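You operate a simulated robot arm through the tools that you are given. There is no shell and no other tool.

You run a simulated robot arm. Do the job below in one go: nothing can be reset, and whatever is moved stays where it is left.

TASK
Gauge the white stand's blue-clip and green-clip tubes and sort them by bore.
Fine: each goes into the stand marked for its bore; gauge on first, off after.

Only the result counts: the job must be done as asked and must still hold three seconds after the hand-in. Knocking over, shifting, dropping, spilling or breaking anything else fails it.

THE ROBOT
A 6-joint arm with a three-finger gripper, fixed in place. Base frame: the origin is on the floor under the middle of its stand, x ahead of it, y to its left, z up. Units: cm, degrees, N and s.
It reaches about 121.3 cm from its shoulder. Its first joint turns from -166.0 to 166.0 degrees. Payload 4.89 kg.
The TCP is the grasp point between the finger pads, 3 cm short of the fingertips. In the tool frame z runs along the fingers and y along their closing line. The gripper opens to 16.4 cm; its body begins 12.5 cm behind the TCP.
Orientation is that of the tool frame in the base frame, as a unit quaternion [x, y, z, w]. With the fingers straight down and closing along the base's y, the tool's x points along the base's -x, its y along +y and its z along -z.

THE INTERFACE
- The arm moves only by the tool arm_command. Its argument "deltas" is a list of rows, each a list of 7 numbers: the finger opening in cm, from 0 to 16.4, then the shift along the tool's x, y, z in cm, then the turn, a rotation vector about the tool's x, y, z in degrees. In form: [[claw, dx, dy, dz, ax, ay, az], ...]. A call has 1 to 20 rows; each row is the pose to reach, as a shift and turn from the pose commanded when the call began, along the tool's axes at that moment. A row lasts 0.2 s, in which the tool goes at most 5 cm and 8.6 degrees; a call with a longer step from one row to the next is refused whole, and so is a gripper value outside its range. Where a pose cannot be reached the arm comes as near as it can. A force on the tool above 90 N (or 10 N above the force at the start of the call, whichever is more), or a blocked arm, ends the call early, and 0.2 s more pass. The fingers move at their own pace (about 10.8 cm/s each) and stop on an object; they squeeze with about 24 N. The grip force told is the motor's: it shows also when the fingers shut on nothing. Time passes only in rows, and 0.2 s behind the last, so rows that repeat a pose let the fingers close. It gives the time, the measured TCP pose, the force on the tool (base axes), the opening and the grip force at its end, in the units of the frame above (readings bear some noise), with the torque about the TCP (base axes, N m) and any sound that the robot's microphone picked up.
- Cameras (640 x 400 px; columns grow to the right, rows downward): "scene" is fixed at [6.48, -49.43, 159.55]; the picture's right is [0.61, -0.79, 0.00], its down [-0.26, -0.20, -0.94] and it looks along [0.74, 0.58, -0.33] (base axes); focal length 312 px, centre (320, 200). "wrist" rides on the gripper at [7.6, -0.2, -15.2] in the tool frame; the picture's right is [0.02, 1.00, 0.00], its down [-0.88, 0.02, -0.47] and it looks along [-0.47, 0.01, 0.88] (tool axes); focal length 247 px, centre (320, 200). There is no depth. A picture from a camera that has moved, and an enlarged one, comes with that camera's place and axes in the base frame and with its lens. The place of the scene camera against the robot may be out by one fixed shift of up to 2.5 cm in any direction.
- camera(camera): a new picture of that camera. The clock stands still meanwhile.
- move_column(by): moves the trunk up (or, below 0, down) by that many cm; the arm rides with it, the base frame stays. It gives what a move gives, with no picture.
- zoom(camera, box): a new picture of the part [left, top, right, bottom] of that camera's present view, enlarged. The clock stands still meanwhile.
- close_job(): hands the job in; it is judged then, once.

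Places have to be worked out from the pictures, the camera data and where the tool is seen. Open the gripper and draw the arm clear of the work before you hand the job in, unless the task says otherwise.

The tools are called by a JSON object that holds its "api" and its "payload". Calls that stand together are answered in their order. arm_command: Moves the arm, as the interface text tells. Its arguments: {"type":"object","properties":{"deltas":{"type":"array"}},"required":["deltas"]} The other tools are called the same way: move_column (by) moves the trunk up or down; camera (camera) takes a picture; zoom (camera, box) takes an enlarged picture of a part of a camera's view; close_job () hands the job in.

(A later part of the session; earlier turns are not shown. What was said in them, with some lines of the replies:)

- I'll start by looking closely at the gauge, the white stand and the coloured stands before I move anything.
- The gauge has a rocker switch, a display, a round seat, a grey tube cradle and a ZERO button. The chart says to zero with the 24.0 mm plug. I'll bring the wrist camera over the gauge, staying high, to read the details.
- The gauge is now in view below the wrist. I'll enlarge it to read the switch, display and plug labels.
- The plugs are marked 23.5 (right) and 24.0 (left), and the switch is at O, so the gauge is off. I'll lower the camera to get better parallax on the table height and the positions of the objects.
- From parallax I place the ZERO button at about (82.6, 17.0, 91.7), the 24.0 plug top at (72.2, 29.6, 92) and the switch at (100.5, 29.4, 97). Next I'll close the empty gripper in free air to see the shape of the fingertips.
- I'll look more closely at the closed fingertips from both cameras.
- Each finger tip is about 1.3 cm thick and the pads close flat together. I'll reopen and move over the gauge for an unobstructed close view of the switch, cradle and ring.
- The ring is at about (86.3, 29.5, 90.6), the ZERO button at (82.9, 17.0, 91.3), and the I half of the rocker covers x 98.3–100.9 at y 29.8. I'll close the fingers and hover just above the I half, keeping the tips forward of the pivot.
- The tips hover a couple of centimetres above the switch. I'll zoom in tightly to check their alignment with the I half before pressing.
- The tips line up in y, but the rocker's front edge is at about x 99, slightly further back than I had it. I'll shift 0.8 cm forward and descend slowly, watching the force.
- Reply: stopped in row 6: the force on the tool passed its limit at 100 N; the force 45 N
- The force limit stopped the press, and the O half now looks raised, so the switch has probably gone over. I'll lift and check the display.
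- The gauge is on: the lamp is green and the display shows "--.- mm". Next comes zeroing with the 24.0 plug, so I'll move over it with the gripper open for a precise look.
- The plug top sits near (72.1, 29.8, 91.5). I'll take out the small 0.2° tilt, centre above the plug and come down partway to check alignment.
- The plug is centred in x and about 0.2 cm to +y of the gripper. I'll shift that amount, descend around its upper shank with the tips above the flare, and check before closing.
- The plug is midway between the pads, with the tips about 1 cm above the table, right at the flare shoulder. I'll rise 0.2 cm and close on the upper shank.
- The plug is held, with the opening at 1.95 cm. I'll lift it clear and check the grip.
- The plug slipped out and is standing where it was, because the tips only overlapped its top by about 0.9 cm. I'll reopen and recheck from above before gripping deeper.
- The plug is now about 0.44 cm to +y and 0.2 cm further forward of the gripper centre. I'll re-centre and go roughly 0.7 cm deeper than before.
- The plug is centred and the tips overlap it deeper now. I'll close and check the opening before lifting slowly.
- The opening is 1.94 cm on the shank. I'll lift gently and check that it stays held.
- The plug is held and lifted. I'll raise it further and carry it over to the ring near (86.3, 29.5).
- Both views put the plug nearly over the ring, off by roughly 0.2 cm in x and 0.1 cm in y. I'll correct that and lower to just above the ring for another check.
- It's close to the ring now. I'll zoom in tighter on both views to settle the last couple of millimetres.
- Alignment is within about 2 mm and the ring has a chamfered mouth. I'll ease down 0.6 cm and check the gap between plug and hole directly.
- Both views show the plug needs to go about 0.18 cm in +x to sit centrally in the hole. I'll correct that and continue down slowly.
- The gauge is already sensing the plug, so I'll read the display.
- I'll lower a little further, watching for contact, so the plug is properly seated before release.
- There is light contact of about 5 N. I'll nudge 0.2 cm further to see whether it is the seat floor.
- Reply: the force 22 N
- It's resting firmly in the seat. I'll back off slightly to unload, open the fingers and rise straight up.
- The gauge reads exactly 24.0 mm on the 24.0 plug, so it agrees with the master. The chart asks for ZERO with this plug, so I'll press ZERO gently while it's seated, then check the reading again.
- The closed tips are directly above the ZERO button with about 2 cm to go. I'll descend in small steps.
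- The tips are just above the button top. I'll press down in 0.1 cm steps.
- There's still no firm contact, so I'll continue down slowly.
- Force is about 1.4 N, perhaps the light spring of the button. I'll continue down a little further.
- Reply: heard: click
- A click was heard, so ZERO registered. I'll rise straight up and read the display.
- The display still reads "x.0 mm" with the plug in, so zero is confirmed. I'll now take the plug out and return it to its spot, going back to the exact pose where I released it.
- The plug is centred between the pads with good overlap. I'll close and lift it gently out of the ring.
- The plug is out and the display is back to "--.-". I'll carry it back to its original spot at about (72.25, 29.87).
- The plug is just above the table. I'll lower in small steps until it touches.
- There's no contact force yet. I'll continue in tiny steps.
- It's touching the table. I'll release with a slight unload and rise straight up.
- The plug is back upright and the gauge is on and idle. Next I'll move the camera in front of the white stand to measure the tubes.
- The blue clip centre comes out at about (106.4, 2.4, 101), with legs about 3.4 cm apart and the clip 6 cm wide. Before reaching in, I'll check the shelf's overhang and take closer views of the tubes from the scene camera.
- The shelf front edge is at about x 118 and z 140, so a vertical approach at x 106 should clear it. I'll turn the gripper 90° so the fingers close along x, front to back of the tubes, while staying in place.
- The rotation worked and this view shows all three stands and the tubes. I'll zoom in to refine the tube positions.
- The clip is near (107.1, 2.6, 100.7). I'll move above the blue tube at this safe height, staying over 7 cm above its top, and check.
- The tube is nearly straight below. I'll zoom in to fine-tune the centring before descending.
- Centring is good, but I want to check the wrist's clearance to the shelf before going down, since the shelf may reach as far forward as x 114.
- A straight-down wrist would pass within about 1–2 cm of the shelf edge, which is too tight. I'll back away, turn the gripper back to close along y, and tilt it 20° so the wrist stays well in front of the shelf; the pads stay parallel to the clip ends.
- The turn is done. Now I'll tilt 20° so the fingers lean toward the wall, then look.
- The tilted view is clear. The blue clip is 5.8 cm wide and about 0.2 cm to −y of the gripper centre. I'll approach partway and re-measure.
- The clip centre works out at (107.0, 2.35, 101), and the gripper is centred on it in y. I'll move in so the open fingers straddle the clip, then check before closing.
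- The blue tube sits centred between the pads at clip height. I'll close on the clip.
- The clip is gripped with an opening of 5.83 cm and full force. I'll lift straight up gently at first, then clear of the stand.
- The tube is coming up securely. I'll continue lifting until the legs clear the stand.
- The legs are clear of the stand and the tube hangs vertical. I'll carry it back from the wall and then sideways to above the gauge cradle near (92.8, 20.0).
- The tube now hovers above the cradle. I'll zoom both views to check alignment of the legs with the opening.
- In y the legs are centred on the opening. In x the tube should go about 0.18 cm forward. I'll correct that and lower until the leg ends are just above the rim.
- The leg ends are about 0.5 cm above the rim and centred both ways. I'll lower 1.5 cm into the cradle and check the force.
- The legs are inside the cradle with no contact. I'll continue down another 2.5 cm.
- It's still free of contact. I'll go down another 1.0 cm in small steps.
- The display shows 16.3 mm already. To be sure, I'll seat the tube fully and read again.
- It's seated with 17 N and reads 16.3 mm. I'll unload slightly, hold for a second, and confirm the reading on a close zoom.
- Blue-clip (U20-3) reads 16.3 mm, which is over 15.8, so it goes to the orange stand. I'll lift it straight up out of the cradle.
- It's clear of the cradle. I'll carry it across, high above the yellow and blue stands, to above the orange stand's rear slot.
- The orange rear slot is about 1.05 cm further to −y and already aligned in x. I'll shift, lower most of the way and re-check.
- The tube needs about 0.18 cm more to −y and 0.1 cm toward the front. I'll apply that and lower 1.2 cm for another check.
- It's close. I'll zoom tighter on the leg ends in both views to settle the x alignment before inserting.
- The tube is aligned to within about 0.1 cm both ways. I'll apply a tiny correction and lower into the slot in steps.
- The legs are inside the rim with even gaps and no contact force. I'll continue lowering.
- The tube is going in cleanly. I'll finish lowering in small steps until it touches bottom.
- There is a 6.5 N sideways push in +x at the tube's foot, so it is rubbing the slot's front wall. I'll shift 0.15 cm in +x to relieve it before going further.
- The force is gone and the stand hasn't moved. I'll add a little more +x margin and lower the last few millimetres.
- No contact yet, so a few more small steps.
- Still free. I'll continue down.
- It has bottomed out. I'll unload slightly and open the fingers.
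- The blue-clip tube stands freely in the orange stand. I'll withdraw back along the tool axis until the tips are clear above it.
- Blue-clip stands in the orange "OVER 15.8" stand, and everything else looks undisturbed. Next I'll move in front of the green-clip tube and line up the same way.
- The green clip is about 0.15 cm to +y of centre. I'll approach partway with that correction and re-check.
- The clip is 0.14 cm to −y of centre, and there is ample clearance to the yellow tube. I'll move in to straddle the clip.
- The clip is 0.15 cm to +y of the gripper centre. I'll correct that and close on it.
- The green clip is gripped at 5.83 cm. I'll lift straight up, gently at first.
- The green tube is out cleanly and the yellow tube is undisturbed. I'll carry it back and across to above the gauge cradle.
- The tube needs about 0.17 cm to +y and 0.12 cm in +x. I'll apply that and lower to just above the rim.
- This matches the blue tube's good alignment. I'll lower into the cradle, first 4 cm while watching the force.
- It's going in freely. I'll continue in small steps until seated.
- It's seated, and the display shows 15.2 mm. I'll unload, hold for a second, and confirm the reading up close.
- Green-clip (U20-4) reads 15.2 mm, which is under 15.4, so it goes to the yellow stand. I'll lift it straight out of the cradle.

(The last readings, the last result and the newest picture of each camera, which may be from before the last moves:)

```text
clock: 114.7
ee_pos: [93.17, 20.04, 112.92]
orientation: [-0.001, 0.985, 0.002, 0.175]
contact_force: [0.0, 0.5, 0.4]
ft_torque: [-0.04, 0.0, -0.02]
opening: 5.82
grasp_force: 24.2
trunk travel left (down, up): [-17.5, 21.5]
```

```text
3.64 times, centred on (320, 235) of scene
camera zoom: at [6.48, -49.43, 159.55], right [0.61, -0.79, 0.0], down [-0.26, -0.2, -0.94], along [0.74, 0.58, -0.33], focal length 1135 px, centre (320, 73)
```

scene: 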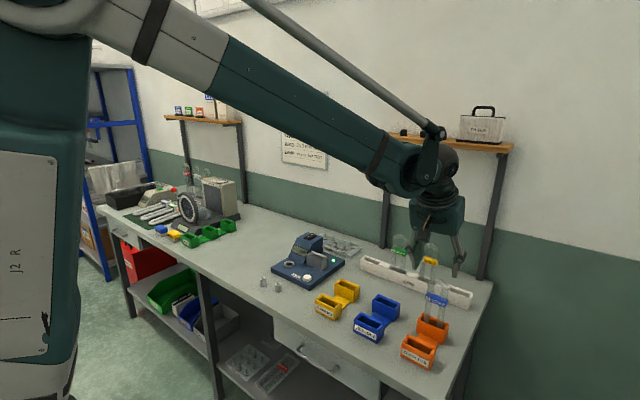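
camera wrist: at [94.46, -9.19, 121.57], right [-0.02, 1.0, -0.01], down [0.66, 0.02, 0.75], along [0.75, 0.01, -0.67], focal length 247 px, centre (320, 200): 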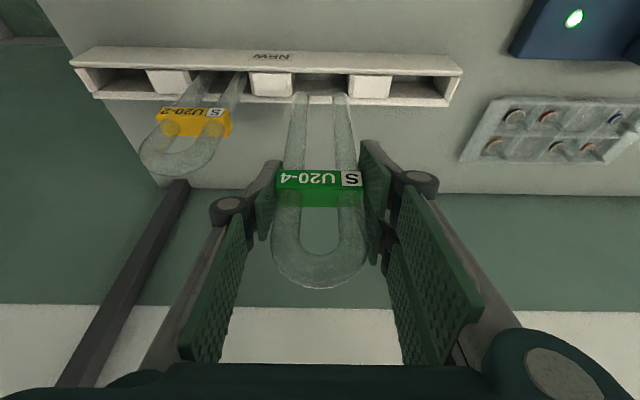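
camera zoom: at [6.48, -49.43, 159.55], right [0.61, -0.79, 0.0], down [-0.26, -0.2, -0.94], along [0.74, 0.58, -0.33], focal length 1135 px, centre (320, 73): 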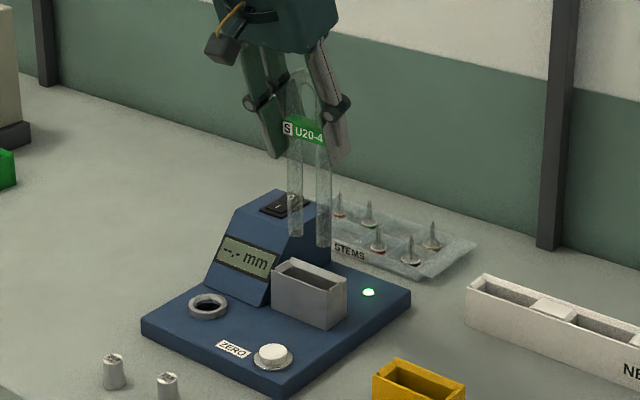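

It's clear of the cradle. I'll carry it over to above the yellow stand's rear slot.

{"api": "arm_command", "payload": {"deltas": [[4, 1.2, -2.0, -0.44, 0, 0, 0], [4, 3, -5.5, -1.1, 0, 0, 0], [4, 4.8, -9.2, -1.75, 0, 0, 0], [4, 6.2, -13, -2.25, 0, 0, 0], [4, 6.61, -16.6, -2.4, 0, 0, 0], [4, 6.61, -19.1, -2.4, 0, 0, 0], [4, 6.61, -19.1, -2.4, 0, 0, 0]]}}

{"api": "camera", "payload": {"camera": "wrist"}}

{"api": "zoom", "payload": {"camera": "wrist", "box": [240, 20, 400, 140]}}

{"api": "zoom", "payload": {"camera": "scene", "box": [310, 235, 390, 315]}}

```text
clock: 116.3
ee_pos: [86.04, 0.69, 112.76]
orientation: [0.0, 0.985, 0.001, 0.174]
contact_force: [0.3, 0.9, -1.0]
ft_torque: [0.02, 0.03, -0.02]
opening: 5.82
grasp_force: 24.1
trunk travel left (down, up): [-17.5, 21.5]
```

```text
taken
camera wrist: at [73.67, 0.5, 124.53], right [-0.02, 1.0, -0.01], down [0.66, 0.02, 0.75], along [0.75, 0.01, -0.67], focal length 247 px, centre (320, 200)
```

wrist: 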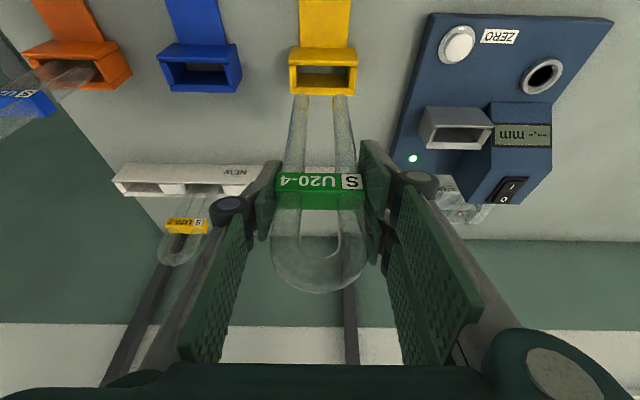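

```text
3.33 times, centred on (320, 80) of wrist
camera zoom: at [73.67, 0.5, 124.53], right [-0.02, 1.0, -0.01], down [0.66, 0.02, 0.75], along [0.75, 0.01, -0.67], focal length 823 px, centre (320, 600)
```

zoom: 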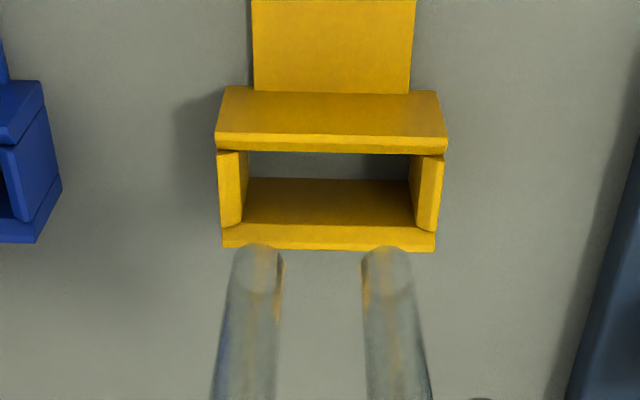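

```text
5.00 times, centred on (350, 275) of scene
camera zoom: at [6.48, -49.43, 159.55], right [0.61, -0.79, 0.0], down [-0.26, -0.2, -0.94], along [0.74, 0.58, -0.33], focal length 1560 px, centre (170, -175)
```

zoom: 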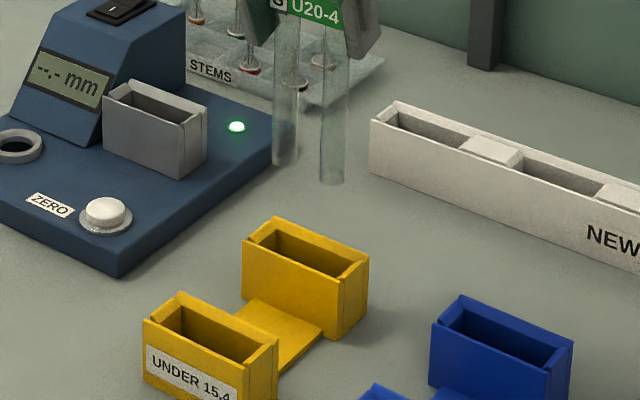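

The slot is about 0.22 cm to +y. From the orange insertion I also want about 0.12 cm more in +x. I'll shift and lower to about 1 cm above the rim.

{"api": "arm_command", "payload": {"deltas": [[4, -0.11, 0.22, 0.04, 0, 0, 0], [4, 0.3, 0.22, 1.2, 0, 0, 0], [4, 0.7, 0.22, 2.3, 0, 0, 0], [4, 1.15, 0.22, 3.5, 0, 0, 0], [4, 1.6, 0.22, 4.74, 0, 0, 0], [4, 1.6, 0.22, 4.74, 0, 0, 0]]}}

{"api": "zoom", "payload": {"camera": "wrist", "box": [250, 40, 390, 140]}}

{"api": "zoom", "payload": {"camera": "scene", "box": [330, 265, 370, 305]}}

```text
clock: 117.7
ee_pos: [86.13, 0.97, 107.77]
orientation: [0.0, 0.985, 0.001, 0.174]
contact_force: [-0.7, -0.7, -0.8]
ft_torque: [0.0, 0.02, 0.01]
opening: 5.83
grasp_force: 24.0
trunk travel left (down, up): [-17.5, 21.5]
```

```text
4.00 times, centred on (320, 90) of wrist
camera zoom: at [73.79, 0.77, 119.5], right [-0.02, 1.0, -0.01], down [0.66, 0.02, 0.75], along [0.75, 0.01, -0.67], focal length 988 px, centre (320, 640)
```

zoom: 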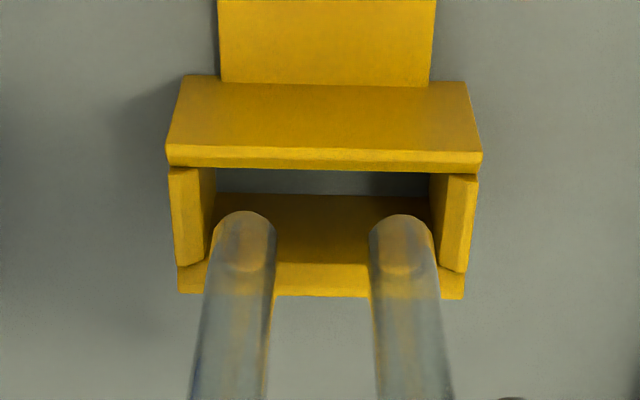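

```text
10.00 times, centred on (350, 285) of scene
camera zoom: at [6.48, -49.43, 159.55], right [0.61, -0.79, 0.0], down [-0.26, -0.2, -0.94], along [0.74, 0.58, -0.33], focal length 3121 px, centre (20, -650)
```

zoom: 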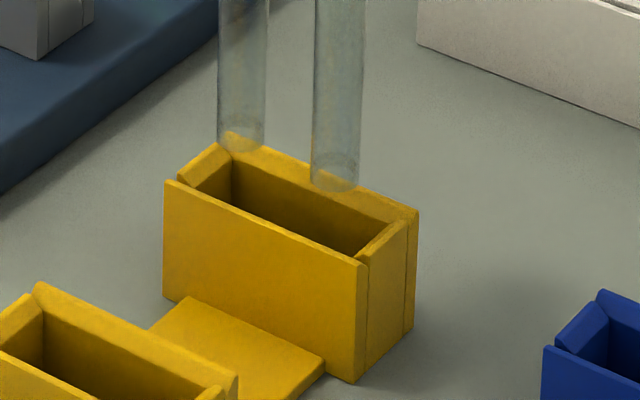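

Alignment looks good. I'll add 0.15 cm in +x and lower 1 cm for a check at rim level.

{"api": "arm_command", "payload": {"deltas": [[4, -0.14, 0, 0.05, 0, 0, 0], [4, 0.03, 0, 0.52, 0, 0, 0], [4, 0.2, 0, 0.99, 0, 0, 0], [4, 0.2, 0, 0.99, 0, 0, 0]]}}

{"api": "zoom", "payload": {"camera": "wrist", "box": [270, 60, 380, 140]}}

{"api": "zoom", "payload": {"camera": "scene", "box": [335, 270, 365, 300]}}

```text
clock: 118.7
ee_pos: [86.42, 1.08, 106.95]
orientation: [0.001, 0.985, 0.0, 0.175]
contact_force: [-1.0, -0.1, -1.3]
ft_torque: [0.03, -0.02, 0.01]
opening: 5.79
grasp_force: 23.7
trunk travel left (down, up): [-17.5, 21.5]
```

```text
5.00 times, centred on (325, 100) of wrist
camera zoom: at [73.96, 0.83, 118.53], right [-0.02, 1.0, -0.01], down [0.66, 0.02, 0.75], along [0.75, 0.01, -0.67], focal length 1235 px, centre (295, 700)
```

zoom: 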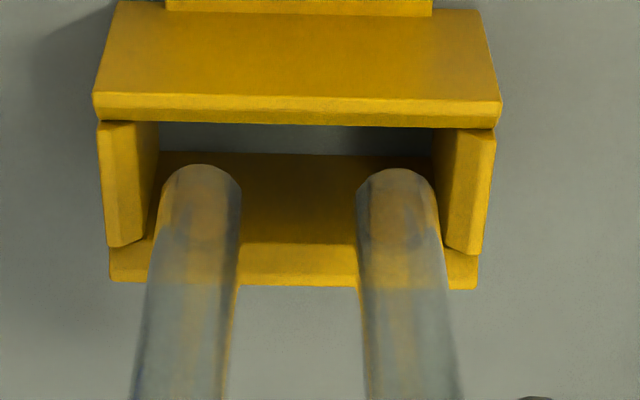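

```text
13.33 times, centred on (350, 285) of scene
camera zoom: at [6.48, -49.43, 159.55], right [0.61, -0.79, 0.0], down [-0.26, -0.2, -0.94], along [0.74, 0.58, -0.33], focal length 4161 px, centre (-80, -933)
```

zoom: 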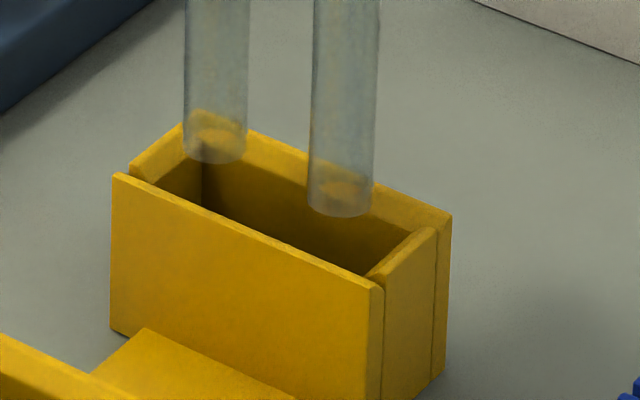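

I'll apply a final small correction (+0.1 cm in x, −0.08 cm in y) and lower into the slot mouth.

{"api": "arm_command", "payload": {"deltas": [[4, -0.09, -0.08, 0.03, 0, 0, 0], [4, 0.01, -0.08, 0.32, 0, 0, 0], [4, 0.12, -0.08, 0.6, 0, 0, 0], [4, 0.25, -0.08, 0.97, 0, 0, 0], [4, 0.4, -0.08, 1.4, 0, 0, 0], [4, 0.4, -0.08, 1.4, 0, 0, 0]]}}

{"api": "zoom", "payload": {"camera": "wrist", "box": [270, 60, 380, 140]}}

{"api": "zoom", "payload": {"camera": "scene", "box": [335, 270, 365, 300]}}

```text
clock: 120.1
ee_pos: [86.52, 1.01, 105.46]
orientation: [-0.001, 0.985, 0.001, 0.174]
contact_force: [-0.2, -0.1, -0.4]
ft_torque: [0.02, 0.01, 0.02]
opening: 5.82
grasp_force: 23.3
trunk travel left (down, up): [-17.5, 21.5]
```

```text
5.00 times, centred on (325, 100) of wrist
camera zoom: at [74.06, 0.71, 117.14], right [-0.02, 1.0, -0.01], down [0.66, 0.02, 0.75], along [0.75, 0.01, -0.67], focal length 1235 px, centre (295, 700)
```

zoom: 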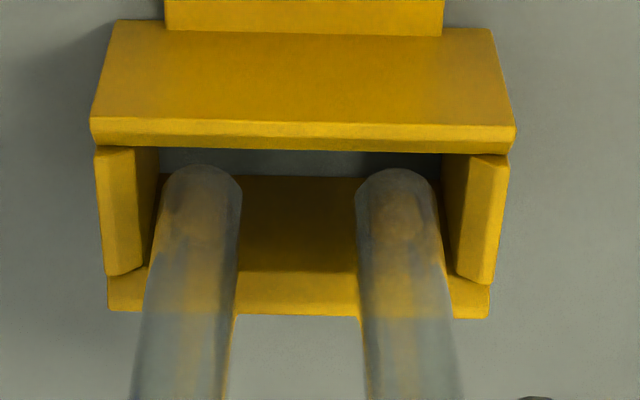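

```text
13.33 times, centred on (350, 285) of scene
camera zoom: at [6.48, -49.43, 159.55], right [0.61, -0.79, 0.0], down [-0.26, -0.2, -0.94], along [0.74, 0.58, -0.33], focal length 4161 px, centre (-80, -933)
```

zoom: 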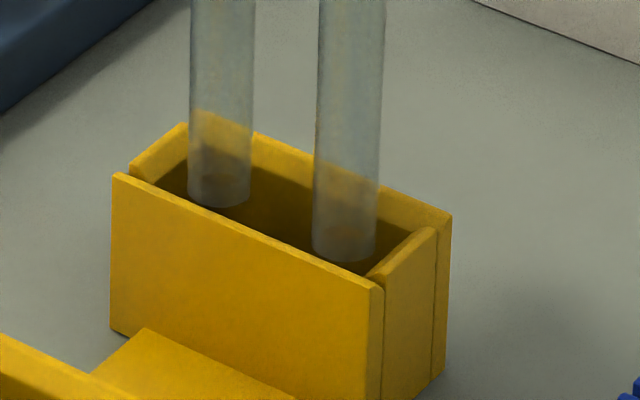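

The legs are in the slot with even gaps and no contact. I'll continue lowering, watching for side forces.

{"api": "arm_command", "payload": {"deltas": [[4, 0.14, 0, 0.38, 0, 0, 0], [4, 0.27, 0, 0.75, 0, 0, 0], [4, 0.41, 0, 1.13, 0, 0, 0], [4, 0.55, 0, 1.5, 0, 0, 0], [4, 0.68, 0, 1.88, 0, 0, 0], [4, 0.82, 0, 2.26, 0, 0, 0], [4, 0.96, 0, 2.63, 0, 0, 0], [4, 1.06, 0, 2.92, 0, 0, 0], [4, 1.06, 0, 2.92, 0, 0, 0]]}}

{"api": "zoom", "payload": {"camera": "scene", "box": [320, 235, 380, 305]}}

```text
clock: 122.1
ee_pos: [86.49, 1.13, 102.39]
orientation: [-0.001, 0.985, 0.001, 0.174]
contact_force: [0.1, 0.1, -0.9]
ft_torque: [0.01, 0.01, -0.02]
opening: 5.83
grasp_force: 23.7
trunk travel left (down, up): [-17.5, 21.5]
```

```text
5.71 times, centred on (350, 270) of scene
camera zoom: at [6.48, -49.43, 159.55], right [0.61, -0.79, 0.0], down [-0.26, -0.2, -0.94], along [0.74, 0.58, -0.33], focal length 1783 px, centre (149, -200)
```

zoom: 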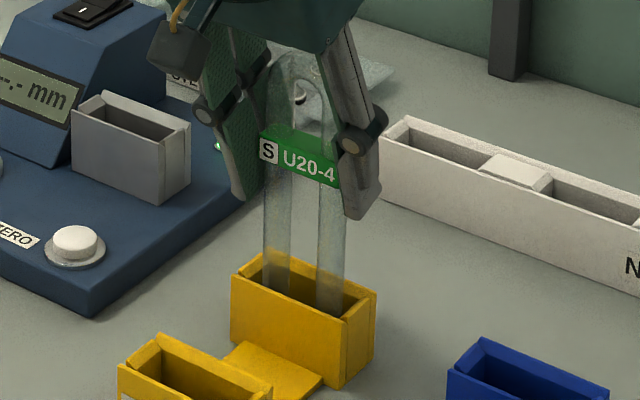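

No side forces. I'll take the last part in small steps.

{"api": "arm_command", "payload": {"deltas": [[4, 0.07, 0, 0.19, 0, 0, 0], [4, 0.14, 0, 0.38, 0, 0, 0], [4, 0.21, 0, 0.56, 0, 0, 0], [4, 0.27, 0, 0.75, 0, 0, 0], [4, 0.27, 0, 0.75, 0, 0, 0]]}}

```text
clock: 123.3
ee_pos: [86.48, 1.08, 101.43]
orientation: [0.0, 0.985, 0.001, 0.174]
contact_force: [0.5, 0.0, -0.6]
ft_torque: [0.02, 0.01, 0.02]
opening: 5.83
grasp_force: 23.6
trunk travel left (down, up): [-17.5, 21.5]
```

Nearly there. I'll continue in tiny steps until it touches bottom.

{"api": "arm_command", "payload": {"deltas": [[4, 0.05, 0, 0.14, 0, 0, 0], [4, 0.1, 0, 0.28, 0, 0, 0], [4, 0.14, 0, 0.38, 0, 0, 0], [4, 0.14, 0, 0.38, 0, 0, 0]]}}

```text
clock: 124.3
ee_pos: [86.39, 1.05, 101.1]
orientation: [-0.001, 0.985, 0.001, 0.175]
contact_force: [1.7, 0.9, 5.1]
ft_torque: [0.09, -0.11, 0.0]
opening: 5.8
grasp_force: 24.0
trunk travel left (down, up): [-17.5, 21.5]
```

It has bottomed with light contact. I'll open the fingers.

{"api": "arm_command", "payload": {"deltas": [[4, 0, 0, 0, 0, 0, 0], [6.2, 0, 0, 0, 0, 0, 0], [6.8, 0, 0, 0, 0, 0, 0], [7.6, 0, 0, 0, 0, 0, 0], [8.5, 0, 0, 0, 0, 0, 0], [8.5, 0, 0, 0, 0, 0, 0]]}}

{"api": "zoom", "payload": {"camera": "scene", "box": [320, 235, 380, 305]}}

{"api": "camera", "payload": {"camera": "wrist"}}

```text
clock: 125.7
ee_pos: [86.45, 1.05, 100.99]
orientation: [0.001, 0.985, 0.001, 0.174]
contact_force: [-0.6, -0.3, 0.2]
ft_torque: [0.01, 0.02, 0.0]
opening: 8.49
grasp_force: 0.0
trunk travel left (down, up): [-17.5, 21.5]
```

```text
5.71 times, centred on (350, 270) of scene
camera zoom: at [6.48, -49.43, 159.55], right [0.61, -0.79, 0.0], down [-0.26, -0.2, -0.94], along [0.74, 0.58, -0.33], focal length 1783 px, centre (149, -200)
```

zoom: 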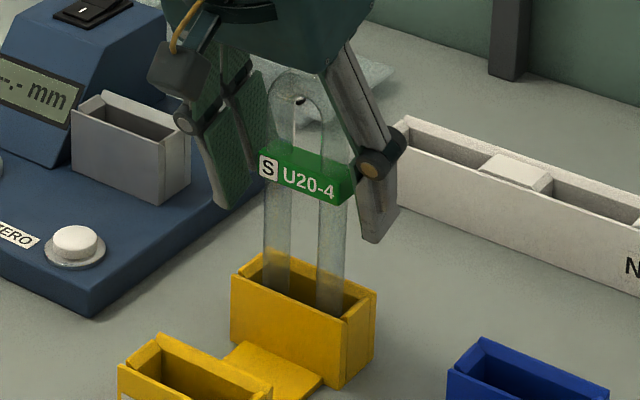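

```text
taken
camera wrist: at [74.06, 0.77, 112.76], right [-0.02, 1.0, -0.01], down [0.66, 0.02, 0.75], along [0.75, 0.01, -0.67], focal length 247 px, centre (320, 200)
```

wrist: 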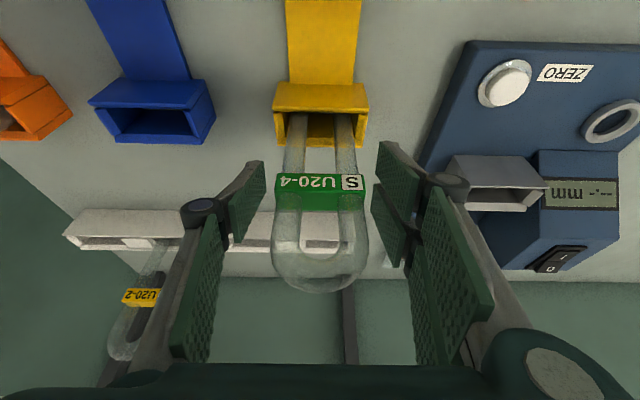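

Green-clip stands in the yellow "UNDER 15.4" stand. I'll withdraw along the tool axis until the tips are clear above it.

{"api": "arm_command", "payload": {"deltas": [[8.5, 0, 0, -2, 0, 0, 0], [8.5, 0, 0, -5, 0, 0, 0], [8.5, 0, 0, -9, 0, 0, 0], [8.5, 0, 0, -13, 0, 0, 0], [8.5, 0, 0, -17, 0, 0, 0], [8.5, 0, 0, -17, 0, 0, 0]]}}

{"api": "zoom", "payload": {"camera": "scene", "box": [270, 210, 470, 375]}}

```text
clock: 127.1
ee_pos: [80.6, 0.81, 117.1]
orientation: [0.0, 0.985, 0.001, 0.175]
contact_force: [-1.1, 0.5, 0.0]
ft_torque: [0.01, -0.1, -0.01]
opening: 8.48
grasp_force: 0.0
trunk travel left (down, up): [-17.5, 21.5]
```

```text
2.42 times, centred on (370, 292) of scene
camera zoom: at [6.48, -49.43, 159.55], right [0.61, -0.79, 0.0], down [-0.26, -0.2, -0.94], along [0.74, 0.58, -0.33], focal length 757 px, centre (199, -24)
```

zoom: 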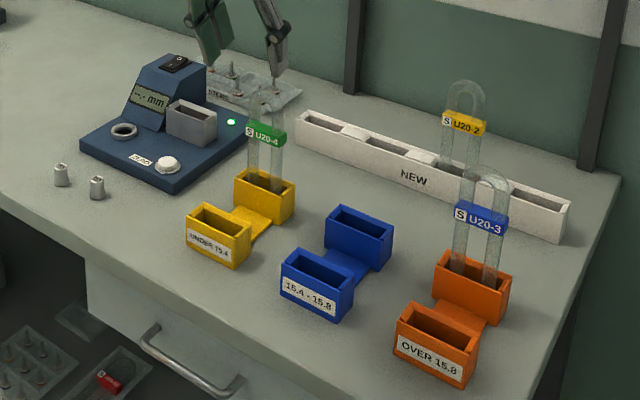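

Both tubes stand in their stands and nothing else has moved. I'll raise, undo the tilt and move sideways toward the gauge switch.

{"api": "arm_command", "payload": {"deltas": [[8, -0.85, 1, -2.35, 0, 0, 0], [6, -1.71, 4, -4.7, 0, 7, 0], [4, -1.71, 8, -4.7, 0, 14, 0], [2, -1.71, 12, -4.7, 0, 20, 0], [0, -1.71, 16, -4.7, 0, 20, 0], [0, -1.71, 20, -4.7, 0, 20, 0], [0, -1.71, 24, -4.7, 0, 20, 0], [0, -1.71, 28, -4.7, 0, 20, 0], [0, -1.71, 28, -4.7, 0, 20, 0]]}}

```text
clock: 129.1
ee_pos: [80.66, 29.25, 122.02]
orientation: [-0.001, 1.0, 0.001, 0.001]
contact_force: [1.3, 1.6, -0.6]
ft_torque: [-0.11, 0.03, -0.02]
opening: 0.0
grasp_force: 24.3
trunk travel left (down, up): [-17.5, 21.5]
```

I'm vertical again with fingers closed. I'll move over the rear (O) half of the rocker, mirrored about the pivot from the first press, and hover above it.

{"api": "arm_command", "payload": {"deltas": [[0, -4, 0.2, 0, 0, 0, 0], [0, -8.5, 0.4, 0, 0, 0, 0], [0, -13, 0.7, 0, 0, 0, 0], [0, -17.5, 0.7, 0, 0, 0, 0], [0, -21.5, 0.7, 2, 0, 0, 0], [0, -23.9, 0.7, 5, 0, 0, 0], [0, -23.9, 0.7, 9, 0, 0, 0], [0, -23.9, 0.7, 13, 0, 0, 0], [0, -23.9, 0.7, 16.5, 0, 0, 0], [0, -23.9, 0.7, 17.5, 0, 0, 0], [0, -23.9, 0.7, 17.5, 0, 0, 0]]}}

{"api": "zoom", "payload": {"camera": "scene", "box": [295, 205, 335, 245]}}

{"api": "camera", "payload": {"camera": "wrist"}}

```text
clock: 131.5
ee_pos: [104.56, 29.59, 104.6]
orientation: [0.0, 1.0, 0.0, 0.001]
contact_force: [0.1, -0.4, 0.1]
ft_torque: [0.02, 0.03, -0.01]
opening: 0.01
grasp_force: 24.1
trunk travel left (down, up): [-17.5, 21.5]
```

```text
10.00 times, centred on (315, 225) of scene
camera zoom: at [6.48, -49.43, 159.55], right [0.61, -0.79, 0.0], down [-0.26, -0.2, -0.94], along [0.74, 0.58, -0.33], focal length 3121 px, centre (370, -50)
```

zoom: 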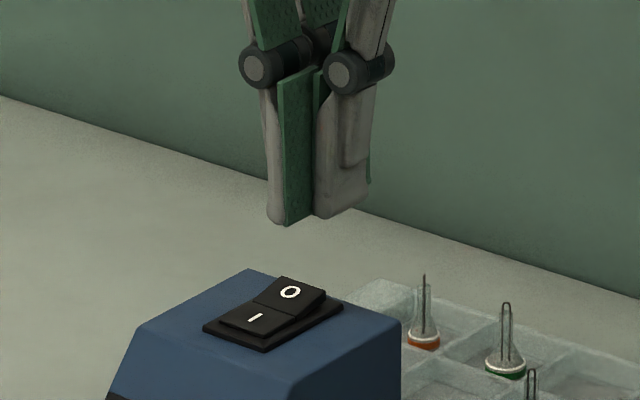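

```text
taken
camera wrist: at [96.92, 29.41, 119.73], right [-0.02, 1.0, 0.0], down [0.88, 0.02, 0.47], along [0.47, 0.01, -0.88], focal length 247 px, centre (320, 200)
```

wrist: 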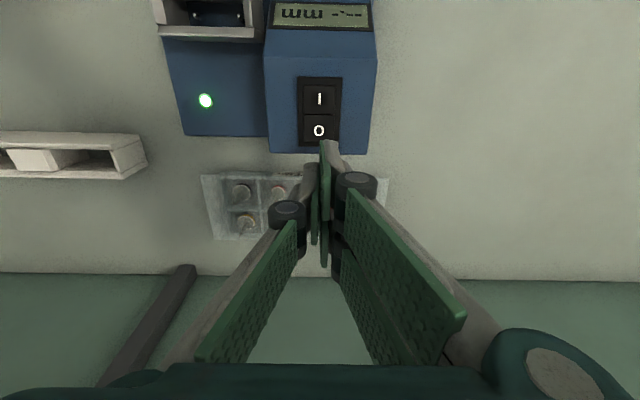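

The tips are over the rear O half. I'll descend in small steps and watch the force.

{"api": "arm_command", "payload": {"deltas": [[0, 0, 0.1, 0.8, 0, 0, 0], [0, 0, 0.1, 1.5, 0, 0, 0], [0, 0, 0.1, 2.0, 0, 0, 0], [0, 0, 0.1, 2.3, 0, 0, 0], [0, 0, 0.1, 2.5, 0, 0, 0], [0, 0, 0.1, 2.6, 0, 0, 0]]}}

{"api": "zoom", "payload": {"camera": "scene", "box": [300, 220, 330, 250]}}

```text
clock: 132.9
ee_pos: [104.47, 29.84, 101.99]
orientation: [-0.001, 1.0, 0.002, 0.001]
contact_force: [0.6, 0.2, 0.4]
ft_torque: [0.0, 0.01, 0.01]
opening: 0.0
grasp_force: 24.5
trunk travel left (down, up): [-17.5, 21.5]
```

```text
13.33 times, centred on (315, 235) of scene
camera zoom: at [6.48, -49.43, 159.55], right [0.61, -0.79, 0.0], down [-0.26, -0.2, -0.94], along [0.74, 0.58, -0.33], focal length 4161 px, centre (387, -267)
```

zoom: 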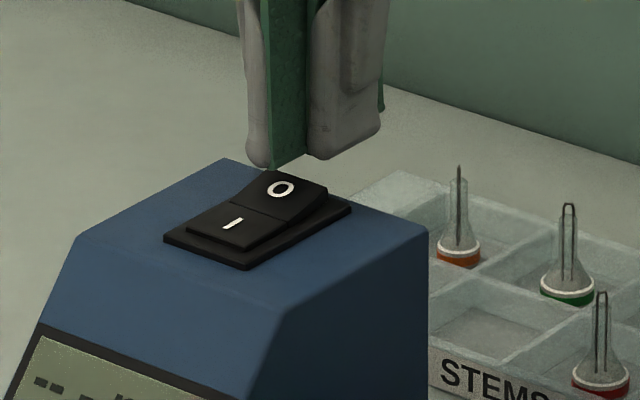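

The fingers cover the rear 1.5 cm of the O half, about 0.5 cm above it. I'll continue pressing in small steps.

{"api": "arm_command", "payload": {"deltas": [[0, 0, 0, 0.15, 0, 0, 0], [0, 0, 0, 0.3, 0, 0, 0], [0, 0, 0, 0.45, 0, 0, 0], [0, 0, 0, 0.6, 0, 0, 0]]}}

{"api": "zoom", "payload": {"camera": "scene", "box": [300, 220, 330, 250]}}

```text
clock: 133.9
ee_pos: [104.35, 29.74, 101.48]
orientation: [0.0, 1.0, 0.001, 0.001]
contact_force: [0.6, 1.5, 0.4]
ft_torque: [-0.01, 0.01, 0.0]
opening: 0.0
grasp_force: 24.2
trunk travel left (down, up): [-17.5, 21.5]
```

```text
13.33 times, centred on (315, 235) of scene
camera zoom: at [6.48, -49.43, 159.55], right [0.61, -0.79, 0.0], down [-0.26, -0.2, -0.94], along [0.74, 0.58, -0.33], focal length 4161 px, centre (387, -267)
```

zoom: 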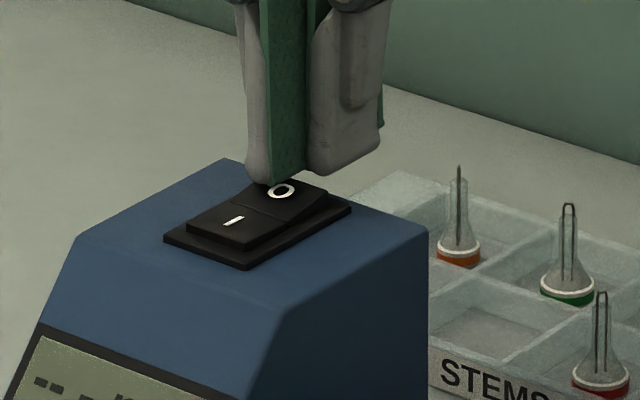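

The rocker is starting to move with little force. I'll keep going in small steps.

{"api": "arm_command", "payload": {"deltas": [[0, 0, 0, 0.15, 0, 0, 0], [0, 0, 0, 0.3, 0, 0, 0], [0, 0, 0, 0.45, 0, 0, 0]]}}

{"api": "zoom", "payload": {"camera": "scene", "box": [285, 220, 345, 265]}}

```text
clock: 134.7
ee_pos: [104.48, 29.75, 101.1]
orientation: [0.0, 1.0, 0.001, 0.001]
contact_force: [9.9, 2.0, 21.2]
ft_torque: [0.11, 0.39, -0.05]
opening: 0.0
grasp_force: 24.3
trunk travel left (down, up): [-17.5, 21.5]
```

```text
8.89 times, centred on (315, 242) of scene
camera zoom: at [6.48, -49.43, 159.55], right [0.61, -0.79, 0.0], down [-0.26, -0.2, -0.94], along [0.74, 0.58, -0.33], focal length 2774 px, centre (364, -178)
```

zoom: 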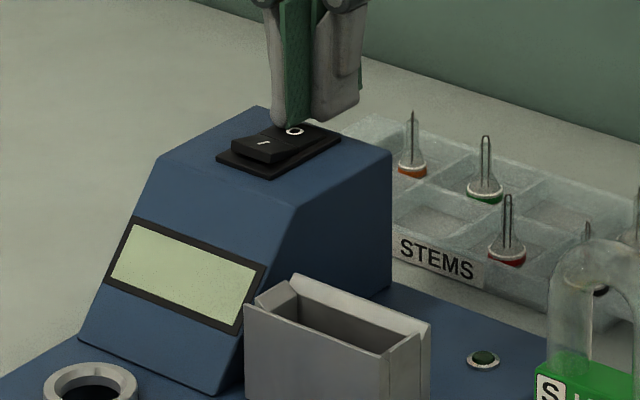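

The display is blank and the lamp is off, so the gauge is switched off. I'll lift straight up off the switch.

{"api": "arm_command", "payload": {"deltas": [[0, 0, 0, -0.5, 0, 0, 0], [0, 0, 0, -2, 0, 0, 0], [0, 0, 0, -6, 0, 0, 0], [0, 0, 0, -10.5, 0, 0, 0], [0, 0, 0, -15, 0, 0, 0], [0, 0, 0, -19.5, 0, 0, 0], [0, 0, 0, -19.5, 0, 0, 0]]}}

{"api": "zoom", "payload": {"camera": "scene", "box": [270, 215, 370, 290]}}

{"api": "zoom", "payload": {"camera": "scene", "box": [290, 225, 330, 255]}}

```text
clock: 136.3
ee_pos: [104.6, 29.72, 120.59]
orientation: [-0.001, 1.0, 0.002, 0.0]
contact_force: [-0.6, -0.6, 0.5]
ft_torque: [0.04, -0.05, -0.01]
opening: 0.0
grasp_force: 23.8
trunk travel left (down, up): [-17.5, 21.5]
```

```text
5.33 times, centred on (320, 252) of scene
camera zoom: at [6.48, -49.43, 159.55], right [0.61, -0.79, 0.0], down [-0.26, -0.2, -0.94], along [0.74, 0.58, -0.33], focal length 1664 px, centre (320, -80)
```

zoom: 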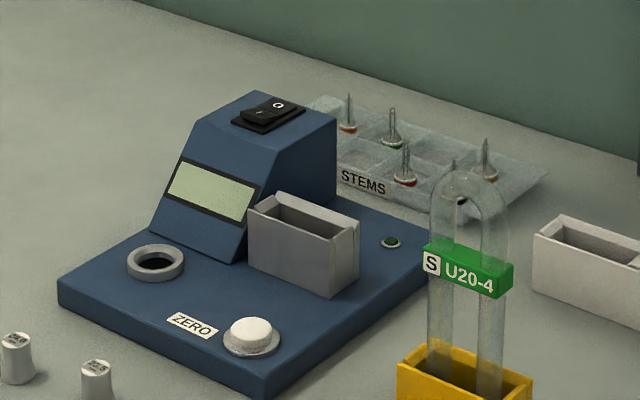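

```text
13.33 times, centred on (310, 240) of scene
camera zoom: at [6.48, -49.43, 159.55], right [0.61, -0.79, 0.0], down [-0.26, -0.2, -0.94], along [0.74, 0.58, -0.33], focal length 4161 px, centre (453, -333)
```

zoom: 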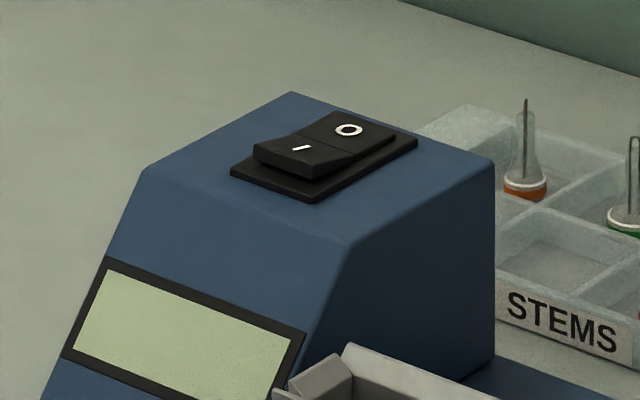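

The rocker is back at O, with the display and lamp dark. I'll open the gripper and withdraw to the starting area, clear of the work.

{"api": "arm_command", "payload": {"deltas": [[4, 3, 0, -2, 0, 0, 0], [8, 7, -1, -4, 0, 0, 0], [12, 11, -2, -6, 0, 0, 0], [16.4, 15, -3.5, -8, 0, 0, 0], [16.4, 19, -5, -9.5, 0, 0, 0], [16.4, 23, -6.5, -11, 0, 0, 0], [16.4, 27, -8, -12.5, 0, 0, 0], [16.4, 31, -9.5, -14, 0, 0, 0], [16.4, 35, -11, -15.5, 0, 0, 0], [16.4, 39, -12.5, -17, 0, 0, 0], [16.4, 43, -14, -18, 0, 0, 0], [16.4, 47, -15.5, -18, 0, 0, 0], [16.4, 51, -17, -18, 0, 0, 0], [16.4, 55.5, -17, -18, 0, 0, 0], [16.4, 55.5, -17, -18, 0, 0, 0]]}}

{"api": "camera", "payload": {"camera": "scene"}}

{"api": "zoom", "payload": {"camera": "scene", "box": [330, 225, 490, 375]}}

{"api": "zoom", "payload": {"camera": "scene", "box": [250, 215, 370, 300]}}

{"api": "camera", "payload": {"camera": "wrist"}}

```text
clock: 139.5
ee_pos: [48.75, 12.56, 138.25]
orientation: [-0.001, 1.0, 0.001, 0.001]
contact_force: [-1.0, -0.8, 0.2]
ft_torque: [0.07, -0.2, -0.04]
opening: 16.41
grasp_force: 0.0
trunk travel left (down, up): [-17.5, 21.5]
```

```text
taken
```

scene: 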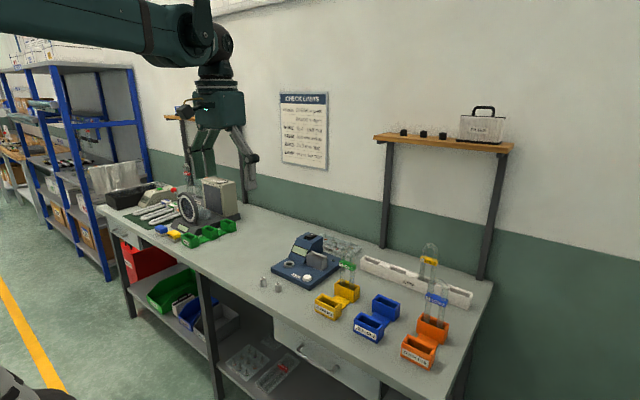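

```text
2.67 times, centred on (410, 300) of scene
camera zoom: at [6.48, -49.43, 159.55], right [0.61, -0.79, 0.0], down [-0.26, -0.2, -0.94], along [0.74, 0.58, -0.33], focal length 832 px, centre (80, -67)
```

zoom: 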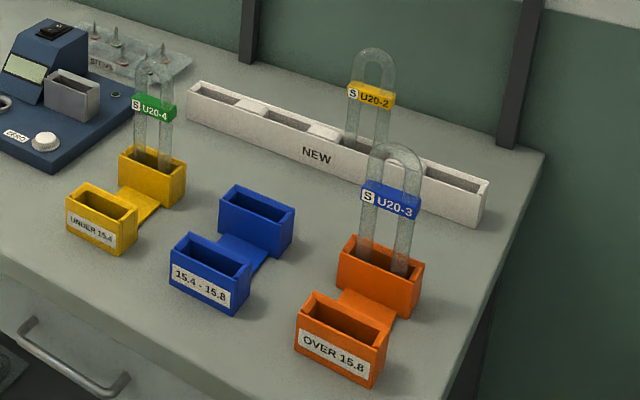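

```text
4.71 times, centred on (310, 258) of scene
camera zoom: at [6.48, -49.43, 159.55], right [0.61, -0.79, 0.0], down [-0.26, -0.2, -0.94], along [0.74, 0.58, -0.33], focal length 1469 px, centre (367, -71)
```

zoom: 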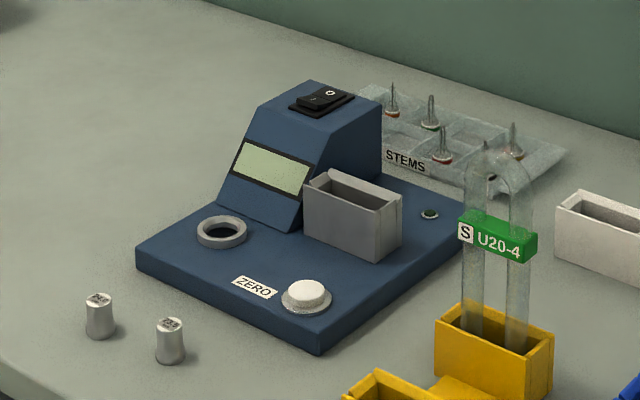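

```text
taken
camera wrist: at [41.06, 12.38, 153.53], right [-0.02, 1.0, 0.0], down [0.88, 0.02, 0.47], along [0.47, 0.01, -0.88], focal length 247 px, centre (320, 200)
```

wrist: 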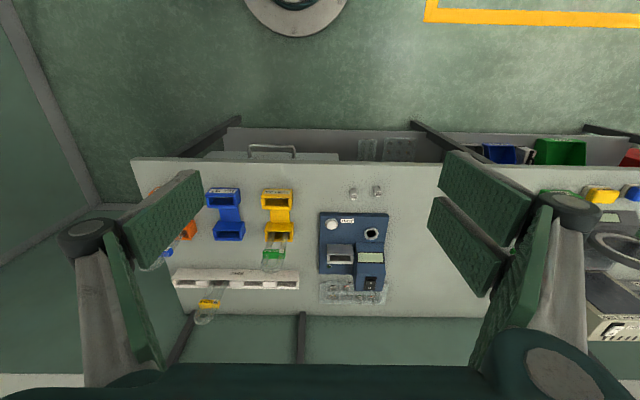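

Everything checks out: the blue-clip tube (16.3 mm) is upright in the orange "OVER 15.8" stand and the green-clip tube (15.2 mm) is upright in the yellow "UNDER 15.4" stand. The gauge is off, the 24.0 plug is back in place, the yellow-clip tube was not touched, and the open gripper is clear. I'm handing the job in.

{"api": "close_job", "payload": {}}

```text
The job is handed in.
```

I gauged both tubes, put each in the stand for its bore, and handed the job in. I have no verdict back yet.

| Tube | Bore reading | Stand |
|---|---|---|
| Blue clip (U20-3) | 16.3 mm | Orange, "OVER 15.8" |
| Green clip (U20-4) | 15.2 mm | Yellow, "UNDER 15.4" |

- **Gauge:** I switched it on first and off at the end; its display and lamp were dark at hand-in. Before gauging I checked it on the 24.0 mm plug, where it read 24.0, and pressed ZERO as the chart says.
- **Plug:** The 24.0 plug slipped from the grip on the first try and stayed upright. I used it on the second try and put it back at its original spot.
- **Orange stand:** The blue tube's foot briefly rubbed the slot wall at about 6.5 N. I corrected it, and the stand did not appear to move.
- **Everything else:** The yellow-clip tube was not touched. In the final pictures both tubes stand upright, nothing else looks moved, and the arm is clear with the gripper open.
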